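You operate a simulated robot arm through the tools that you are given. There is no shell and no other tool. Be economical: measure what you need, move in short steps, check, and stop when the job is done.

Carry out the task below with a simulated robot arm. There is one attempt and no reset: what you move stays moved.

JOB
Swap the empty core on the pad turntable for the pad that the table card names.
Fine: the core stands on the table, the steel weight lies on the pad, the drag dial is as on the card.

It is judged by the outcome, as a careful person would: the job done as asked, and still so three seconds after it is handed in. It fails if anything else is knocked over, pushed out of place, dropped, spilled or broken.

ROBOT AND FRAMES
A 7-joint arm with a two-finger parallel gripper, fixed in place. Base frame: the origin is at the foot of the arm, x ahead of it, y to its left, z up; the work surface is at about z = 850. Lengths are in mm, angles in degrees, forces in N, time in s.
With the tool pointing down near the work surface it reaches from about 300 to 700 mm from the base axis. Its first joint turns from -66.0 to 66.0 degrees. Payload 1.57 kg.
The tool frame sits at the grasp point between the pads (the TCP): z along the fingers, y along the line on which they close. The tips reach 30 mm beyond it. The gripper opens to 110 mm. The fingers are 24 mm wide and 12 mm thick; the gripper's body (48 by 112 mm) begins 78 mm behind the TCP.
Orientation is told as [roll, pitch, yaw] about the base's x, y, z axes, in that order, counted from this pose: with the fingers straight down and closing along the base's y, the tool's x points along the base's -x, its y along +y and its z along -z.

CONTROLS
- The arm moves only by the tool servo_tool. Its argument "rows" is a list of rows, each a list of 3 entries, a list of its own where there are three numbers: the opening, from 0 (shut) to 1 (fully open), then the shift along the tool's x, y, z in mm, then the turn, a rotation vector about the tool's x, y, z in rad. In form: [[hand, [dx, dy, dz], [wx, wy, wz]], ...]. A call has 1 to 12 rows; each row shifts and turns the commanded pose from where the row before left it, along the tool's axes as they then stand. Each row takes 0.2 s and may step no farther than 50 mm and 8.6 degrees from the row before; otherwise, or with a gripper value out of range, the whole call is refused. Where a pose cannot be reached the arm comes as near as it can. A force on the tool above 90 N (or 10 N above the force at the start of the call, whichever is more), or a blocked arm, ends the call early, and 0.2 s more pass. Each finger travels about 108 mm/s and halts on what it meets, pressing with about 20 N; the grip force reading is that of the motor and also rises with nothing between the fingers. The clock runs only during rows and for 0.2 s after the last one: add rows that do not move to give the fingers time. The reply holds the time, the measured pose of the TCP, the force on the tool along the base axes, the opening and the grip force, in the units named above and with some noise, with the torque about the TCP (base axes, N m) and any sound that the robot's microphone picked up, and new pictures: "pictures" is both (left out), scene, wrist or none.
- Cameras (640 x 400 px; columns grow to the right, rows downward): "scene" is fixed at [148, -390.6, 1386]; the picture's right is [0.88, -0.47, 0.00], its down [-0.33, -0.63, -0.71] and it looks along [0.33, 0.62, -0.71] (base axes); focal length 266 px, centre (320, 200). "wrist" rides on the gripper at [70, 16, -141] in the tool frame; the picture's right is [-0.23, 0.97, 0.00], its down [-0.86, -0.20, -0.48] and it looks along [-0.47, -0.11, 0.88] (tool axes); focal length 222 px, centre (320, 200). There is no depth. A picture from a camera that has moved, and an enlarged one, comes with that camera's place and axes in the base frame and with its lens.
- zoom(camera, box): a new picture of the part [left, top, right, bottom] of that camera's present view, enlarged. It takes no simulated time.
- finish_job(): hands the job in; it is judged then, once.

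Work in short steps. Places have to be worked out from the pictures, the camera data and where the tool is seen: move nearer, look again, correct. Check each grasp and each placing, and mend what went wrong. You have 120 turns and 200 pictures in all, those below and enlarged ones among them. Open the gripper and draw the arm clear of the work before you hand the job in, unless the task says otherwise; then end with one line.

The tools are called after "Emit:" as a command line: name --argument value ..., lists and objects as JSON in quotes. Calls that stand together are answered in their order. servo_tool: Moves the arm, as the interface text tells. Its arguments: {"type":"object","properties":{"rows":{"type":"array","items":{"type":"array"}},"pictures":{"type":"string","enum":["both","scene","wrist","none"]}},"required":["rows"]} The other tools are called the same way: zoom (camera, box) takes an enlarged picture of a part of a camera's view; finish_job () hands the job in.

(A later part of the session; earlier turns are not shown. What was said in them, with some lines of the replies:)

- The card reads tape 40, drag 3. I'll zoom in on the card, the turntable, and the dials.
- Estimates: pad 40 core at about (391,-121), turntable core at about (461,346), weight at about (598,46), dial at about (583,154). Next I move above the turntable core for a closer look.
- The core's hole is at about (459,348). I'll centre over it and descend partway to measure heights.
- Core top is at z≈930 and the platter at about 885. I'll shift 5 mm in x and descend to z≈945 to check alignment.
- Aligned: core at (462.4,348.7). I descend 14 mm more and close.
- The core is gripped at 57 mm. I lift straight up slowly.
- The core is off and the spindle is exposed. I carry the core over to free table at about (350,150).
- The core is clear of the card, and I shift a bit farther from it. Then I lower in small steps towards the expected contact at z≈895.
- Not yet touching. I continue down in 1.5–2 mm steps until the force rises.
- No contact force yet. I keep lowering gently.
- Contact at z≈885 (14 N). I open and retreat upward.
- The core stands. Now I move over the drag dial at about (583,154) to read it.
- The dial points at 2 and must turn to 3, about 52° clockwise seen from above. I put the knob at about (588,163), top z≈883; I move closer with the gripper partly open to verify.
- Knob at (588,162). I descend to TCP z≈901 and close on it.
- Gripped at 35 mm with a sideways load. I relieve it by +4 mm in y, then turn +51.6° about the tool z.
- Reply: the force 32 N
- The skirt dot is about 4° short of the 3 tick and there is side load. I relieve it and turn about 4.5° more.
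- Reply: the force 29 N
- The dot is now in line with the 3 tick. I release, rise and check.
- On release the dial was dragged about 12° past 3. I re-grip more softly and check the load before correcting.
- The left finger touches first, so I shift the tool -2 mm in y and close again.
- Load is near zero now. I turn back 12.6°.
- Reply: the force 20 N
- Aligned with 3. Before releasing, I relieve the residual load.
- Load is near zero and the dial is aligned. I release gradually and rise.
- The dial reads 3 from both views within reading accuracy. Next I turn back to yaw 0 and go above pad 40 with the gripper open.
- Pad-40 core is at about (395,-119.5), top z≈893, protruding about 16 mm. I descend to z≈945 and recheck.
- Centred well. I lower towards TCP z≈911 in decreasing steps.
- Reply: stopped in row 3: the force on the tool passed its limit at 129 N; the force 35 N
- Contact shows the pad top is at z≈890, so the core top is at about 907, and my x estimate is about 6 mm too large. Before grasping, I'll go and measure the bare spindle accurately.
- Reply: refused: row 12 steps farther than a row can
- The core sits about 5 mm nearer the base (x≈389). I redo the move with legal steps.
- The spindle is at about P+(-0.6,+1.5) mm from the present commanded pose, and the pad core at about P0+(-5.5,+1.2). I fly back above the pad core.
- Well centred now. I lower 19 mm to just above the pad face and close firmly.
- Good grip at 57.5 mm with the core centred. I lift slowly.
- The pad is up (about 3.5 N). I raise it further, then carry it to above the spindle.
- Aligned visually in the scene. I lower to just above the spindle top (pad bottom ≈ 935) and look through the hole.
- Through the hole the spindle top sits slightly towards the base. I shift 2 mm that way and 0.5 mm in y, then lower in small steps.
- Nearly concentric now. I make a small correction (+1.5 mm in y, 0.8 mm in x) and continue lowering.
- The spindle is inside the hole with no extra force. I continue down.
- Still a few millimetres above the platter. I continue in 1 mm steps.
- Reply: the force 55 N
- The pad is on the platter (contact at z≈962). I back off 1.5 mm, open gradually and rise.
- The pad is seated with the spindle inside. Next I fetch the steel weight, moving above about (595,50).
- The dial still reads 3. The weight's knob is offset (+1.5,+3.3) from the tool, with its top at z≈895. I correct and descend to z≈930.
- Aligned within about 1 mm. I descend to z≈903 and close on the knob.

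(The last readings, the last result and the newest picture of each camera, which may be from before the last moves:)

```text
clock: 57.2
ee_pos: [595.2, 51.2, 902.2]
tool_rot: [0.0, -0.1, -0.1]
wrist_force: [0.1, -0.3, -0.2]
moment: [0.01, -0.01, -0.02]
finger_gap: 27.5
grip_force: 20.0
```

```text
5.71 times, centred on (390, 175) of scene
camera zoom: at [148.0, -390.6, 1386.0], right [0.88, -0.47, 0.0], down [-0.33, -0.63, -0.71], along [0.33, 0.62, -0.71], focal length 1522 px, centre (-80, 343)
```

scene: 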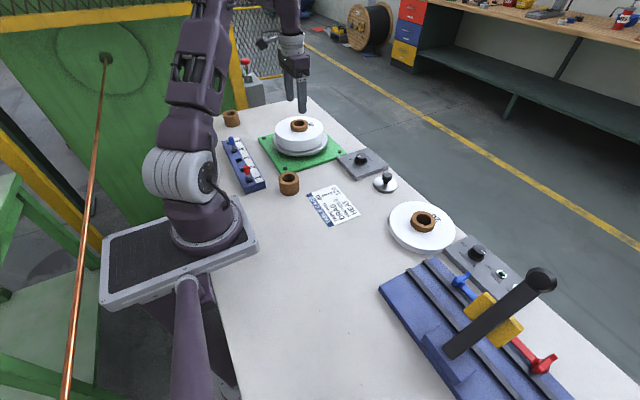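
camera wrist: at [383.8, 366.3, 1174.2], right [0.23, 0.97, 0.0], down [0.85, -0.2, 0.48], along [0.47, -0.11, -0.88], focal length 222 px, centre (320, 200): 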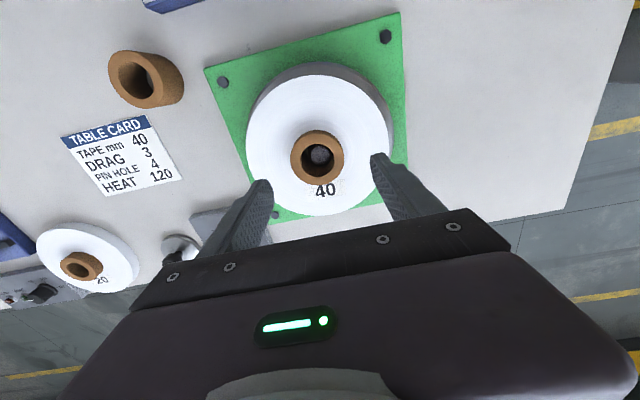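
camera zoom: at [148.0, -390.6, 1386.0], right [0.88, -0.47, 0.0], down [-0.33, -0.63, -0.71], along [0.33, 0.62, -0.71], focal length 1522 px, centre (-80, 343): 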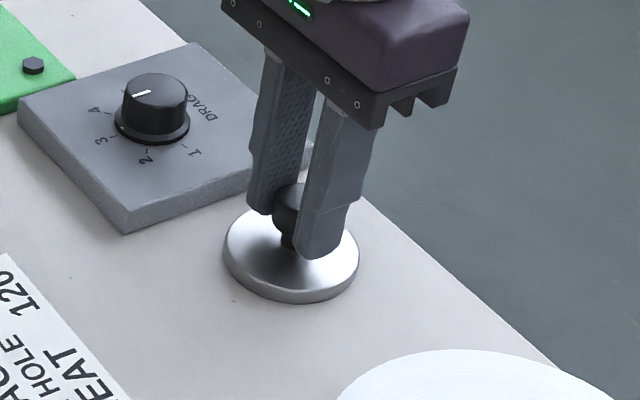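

Gripped at 27.5 mm. I lift straight up and carry it above the pad's core.

Emit:
servo_tool --rows '[[0.05, [0, 0, -15], [0, 0, 0]], [0.05, [0, 0, -35], [0, 0, 0]], [0.05, [0, 0, -45], [0, 0, 0]], [0.05, [0, 0, -40], [0, 0, 0]], [0.05, [19.86, 42.1, 0], [0, 0, 0]], [0.05, [19.86, 42.1, 0], [0, 0, 0]], [0.05, [19.86, 42.1, 0], [0, 0, 0]], [0.05, [19.86, 42.1, 0], [0, 0, 0]], [0.05, [19.86, 42.1, 0], [0, 0, 0]], [0.05, [19.86, 42.1, 0], [0, 0, 0]], [0.05, [19.86, 42.1, 0], [0, 0, 0]], [0.05, [0, 0, 0], [0, 0, 0]]]'

Emit:
zoom --camera "wrist" --box '[220, 80, 420, 240]'

Emit:
zoom --camera "scene" --box '[260, 90, 340, 160]'

```text
clock: 59.8
ee_pos: [453.4, 346.8, 1036.8]
tool_rot: [0.1, -0.2, -0.1]
wrist_force: [0.2, 0.3, -3.3]
moment: [-0.02, 0.03, -0.01]
finger_gap: 27.3
grip_force: 20.2
camera wrist: at [384.3, 361.1, 1177.4], right [0.23, 0.97, 0.0], down [0.85, -0.2, 0.48], along [0.47, -0.11, -0.88], focal length 222 px, centre (320, 200)
```

scene: 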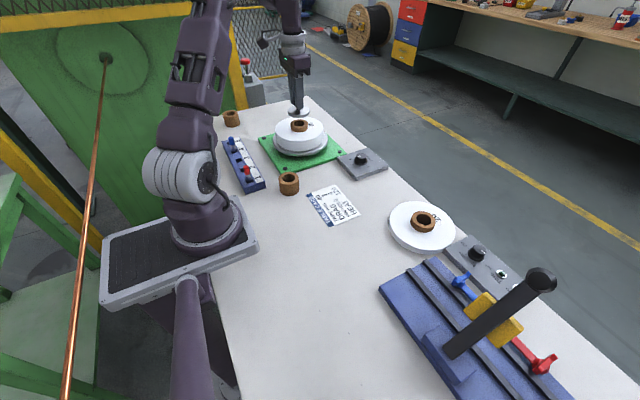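
wrist: 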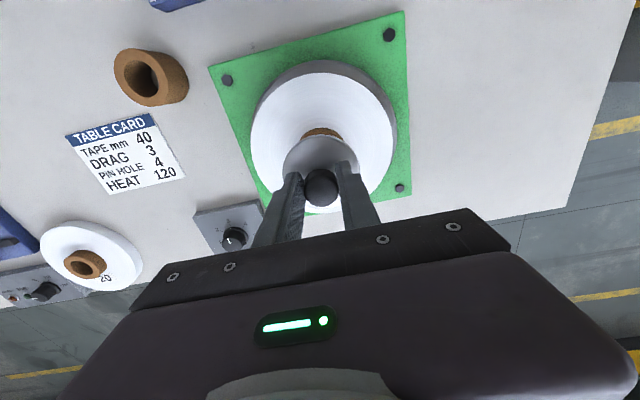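

```text
2.50 times, centred on (320, 160) of wrist
camera zoom: at [384.3, 361.1, 1177.4], right [0.23, 0.97, 0.0], down [0.85, -0.2, 0.48], along [0.47, -0.11, -0.88], focal length 555 px, centre (320, 300)
```

zoom: 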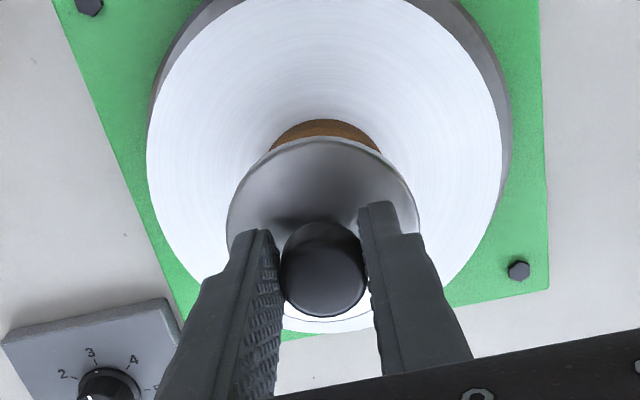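

```text
5.71 times, centred on (300, 125) of scene
camera zoom: at [148.0, -390.5, 1386.0], right [0.88, -0.47, 0.0], down [-0.33, -0.63, -0.71], along [0.33, 0.62, -0.71], focal length 1522 px, centre (434, 629)
```

zoom: 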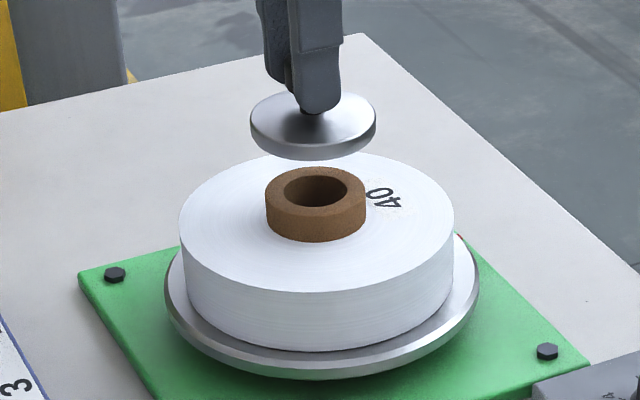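

Aligned. I lower towards contact at TCP z≈1000.

Emit:
servo_tool --rows '[[0.05, [0, 0, 12], [0, 0, 0]], [0.05, [0, 0, 10], [0, 0, 0]], [0.05, [0, 0, 5], [0, 0, 0]], [0.05, [0, 0, 2], [0, 0, 0]], [0.05, [0, 0, 0], [0, 0, 0]]]' --pictures "none"

Emit:
zoom --camera "scene" --box '[260, 90, 340, 160]'

Emit:
zoom --camera "wrist" --box '[220, 80, 420, 240]'

```text
clock: 61.0
ee_pos: [455.6, 345.7, 1008.6]
tool_rot: [0.0, -0.2, 0.0]
wrist_force: [-0.3, -0.8, -2.9]
moment: [-0.01, 0.02, 0.02]
finger_gap: 27.4
grip_force: 20.2
```

```text
5.71 times, centred on (300, 125) of scene
camera zoom: at [148.0, -390.6, 1386.0], right [0.88, -0.47, 0.0], down [-0.33, -0.63, -0.71], along [0.33, 0.62, -0.71], focal length 1522 px, centre (434, 629)
```

zoom: 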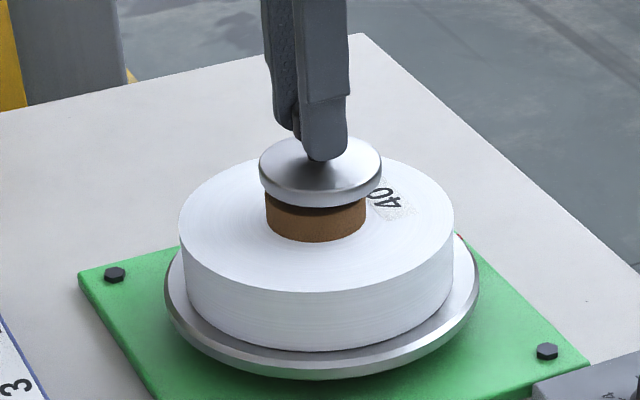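

```text
2.50 times, centred on (320, 160) of wrist
camera zoom: at [386.9, 360.7, 1149.3], right [0.23, 0.97, 0.0], down [0.85, -0.2, 0.48], along [0.47, -0.11, -0.88], focal length 555 px, centre (320, 300)
```

zoom: 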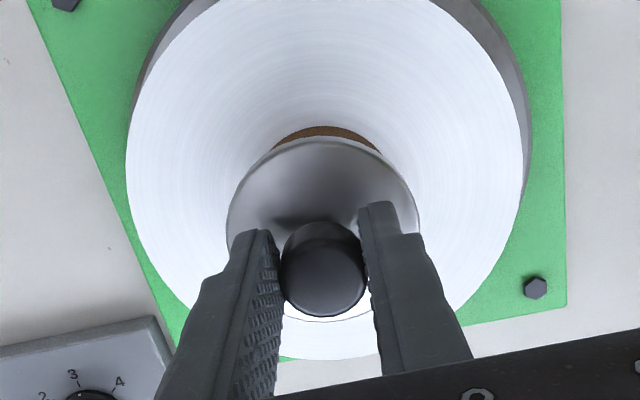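

The weight is about 4 mm too far in +x relative to the core. I shift it and lower to contact.

Emit:
servo_tool --rows '[[0.05, [4, 0, 0], [0, 0, 0]], [0.05, [0, 0, 2], [0, 0, 0]], [0.05, [0, 0, 2], [0, 0, 0]], [0.05, [0, 0, 1], [0, 0, 0]], [0.05, [0, 0, 0], [0, 0, 0]]]' --pictures "none"

Emit:
zoom --camera "scene" --box '[260, 90, 340, 160]'

```text
clock: 62.2
ee_pos: [452.1, 346.0, 1004.1]
tool_rot: [0.0, -0.2, 0.0]
wrist_force: [0.1, 0.5, -3.2]
moment: [0.03, -0.02, 0.0]
finger_gap: 27.2
grip_force: 20.1
```

```text
5.71 times, centred on (300, 125) of scene
camera zoom: at [148.0, -390.6, 1386.0], right [0.88, -0.47, 0.0], down [-0.33, -0.63, -0.71], along [0.33, 0.62, -0.71], focal length 1522 px, centre (434, 629)
```

zoom: 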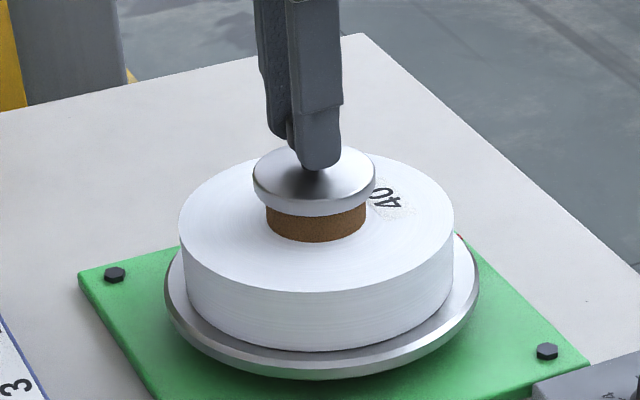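

Centred on the core. I lower in 1 mm steps until contact.

Emit:
servo_tool --rows '[[0.05, [0, 0, 1], [0, 0, 0]], [0.05, [0, 0, 1], [0, 0, 0]], [0.05, [0, 0, 1], [0, 0, 0]], [0.05, [0, 0, 0], [0, 0, 0]]]' --pictures "none"

```text
clock: 63.2
ee_pos: [453.5, 346.3, 1000.7]
tool_rot: [0.0, -0.2, 0.0]
wrist_force: [-0.2, 0.1, -2.6]
moment: [0.03, 0.05, 0.02]
finger_gap: 27.4
grip_force: 20.0
```

Emit:
servo_tool --rows '[[0.05, [0, 0, 1], [0, 0, 0]], [0.05, [0, 0, 1], [0, 0, 0]], [0.05, [0, 0, 0.7], [0, 0, 0]], [0.05, [0, 0, 0], [0, 0, 0]]]' --pictures "none"

Emit:
zoom --camera "scene" --box '[260, 90, 340, 160]'

```text
clock: 64.2
ee_pos: [453.9, 346.9, 998.4]
tool_rot: [0.2, -0.3, -0.1]
wrist_force: [2.4, -1.7, 18.6]
moment: [-0.29, -0.17, -0.01]
finger_gap: 27.7
grip_force: 20.0
```

```text
5.71 times, centred on (300, 125) of scene
camera zoom: at [147.8, -390.8, 1386.0], right [0.88, -0.47, 0.0], down [-0.33, -0.63, -0.71], along [0.33, 0.62, -0.71], focal length 1522 px, centre (434, 629)
```

zoom: 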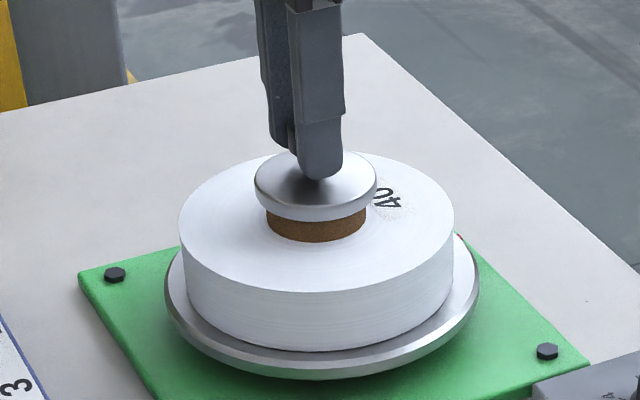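

Contact at 18.6 N with the weight sitting on the core. I ease off 0.5 mm, open gradually and rise.

Emit:
servo_tool --rows '[[0.05, [0, 0, -0.5], [0, 0, 0]], [0.32, [0, 0, 0], [0, 0, 0]], [0.6, [0, 0, 0], [0, 0, 0]], [0.6, [0, 0, 0], [0, 0, 0]], [0.6, [0, 0, -30], [0, 0, 0]], [0.6, [0, 0, -45], [0, 0, 0]], [0.6, [20, -40, -20], [0, 0, 0]], [0.6, [20, -40, 0], [0, 0, 0]], [0.6, [20, -40, 0], [0, 0, 0]], [0.6, [0, -40, 0], [0, 0, 0]], [0.6, [0, 0, 0], [0, 0, 0]]]'

Emit:
zoom --camera "scene" --box '[220, 90, 420, 215]'

```text
clock: 66.6
ee_pos: [394.8, 186.0, 1095.4]
tool_rot: [0.0, -0.2, 0.0]
wrist_force: [-0.4, 0.2, -0.4]
moment: [-0.04, 0.01, -0.02]
finger_gap: 66.0
grip_force: 0.1
camera wrist: at [324.3, 201.0, 1235.7], right [0.23, 0.97, 0.0], down [0.85, -0.2, 0.48], along [0.47, -0.11, -0.88], focal length 222 px, centre (320, 200)
```

scene: 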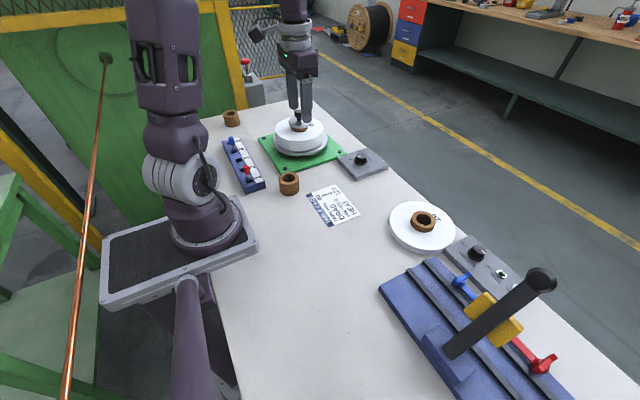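
wrist: 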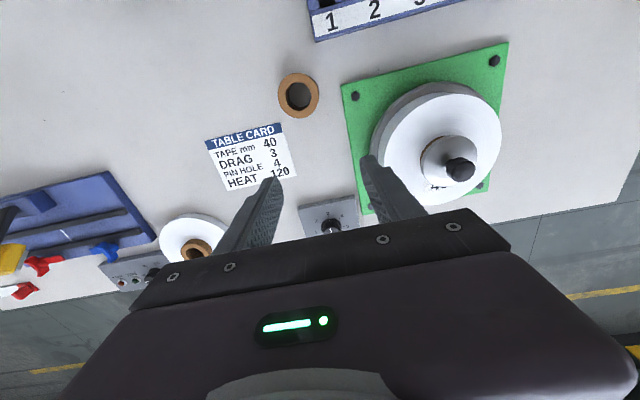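

```text
3.20 times, centred on (320, 152) of scene
camera zoom: at [147.9, -390.6, 1386.0], right [0.88, -0.47, 0.0], down [-0.33, -0.63, -0.71], along [0.33, 0.62, -0.71], focal length 852 px, centre (320, 352)
```

zoom: 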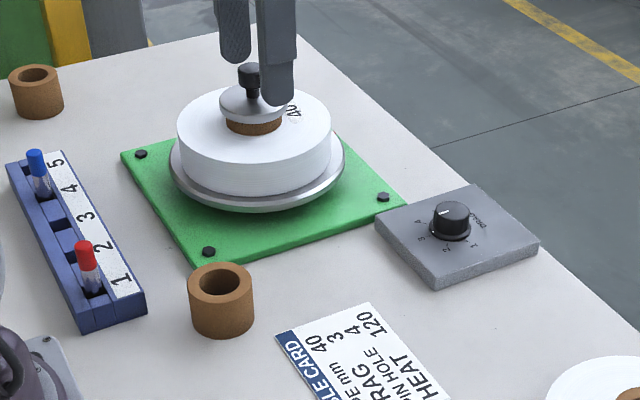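

Everything is in place. One last check of the dial and the weight from here.

Emit:
zoom --camera "wrist" --box '[300, 190, 360, 240]'

Emit:
zoom --camera "scene" --box '[330, 130, 410, 180]'

```text
8.00 times, centred on (330, 215) of wrist
camera zoom: at [324.3, 201.0, 1235.7], right [0.23, 0.97, 0.0], down [0.85, -0.2, 0.48], along [0.47, -0.11, -0.88], focal length 1777 px, centre (240, 80)
```

zoom: 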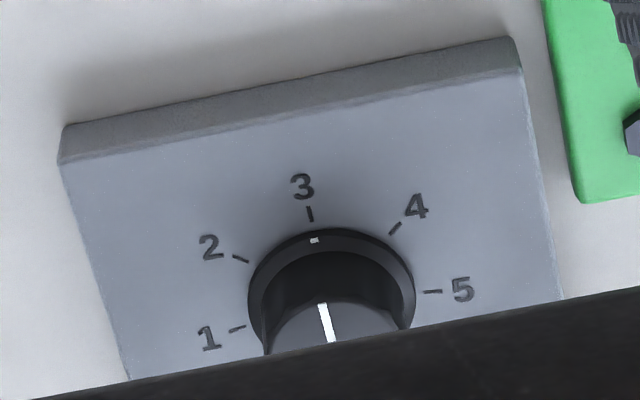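

```text
8.00 times, centred on (370, 155) of scene
camera zoom: at [147.9, -390.6, 1386.0], right [0.88, -0.47, 0.0], down [-0.33, -0.63, -0.71], along [0.33, 0.62, -0.71], focal length 2130 px, centre (-80, 560)
```

zoom: 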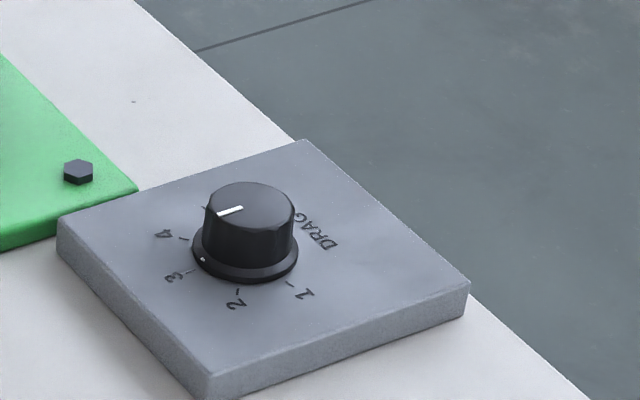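

The dial dot lines up with 3, the gripper is open and the arm is clear, so I hand the job in.

Emit:
finish_job

```text
The job is handed in.
```

The job is handed in: pad 40 is seated on the turntable with the steel weight resting on its core, the empty core stands on the table, and the drag dial reads 3.
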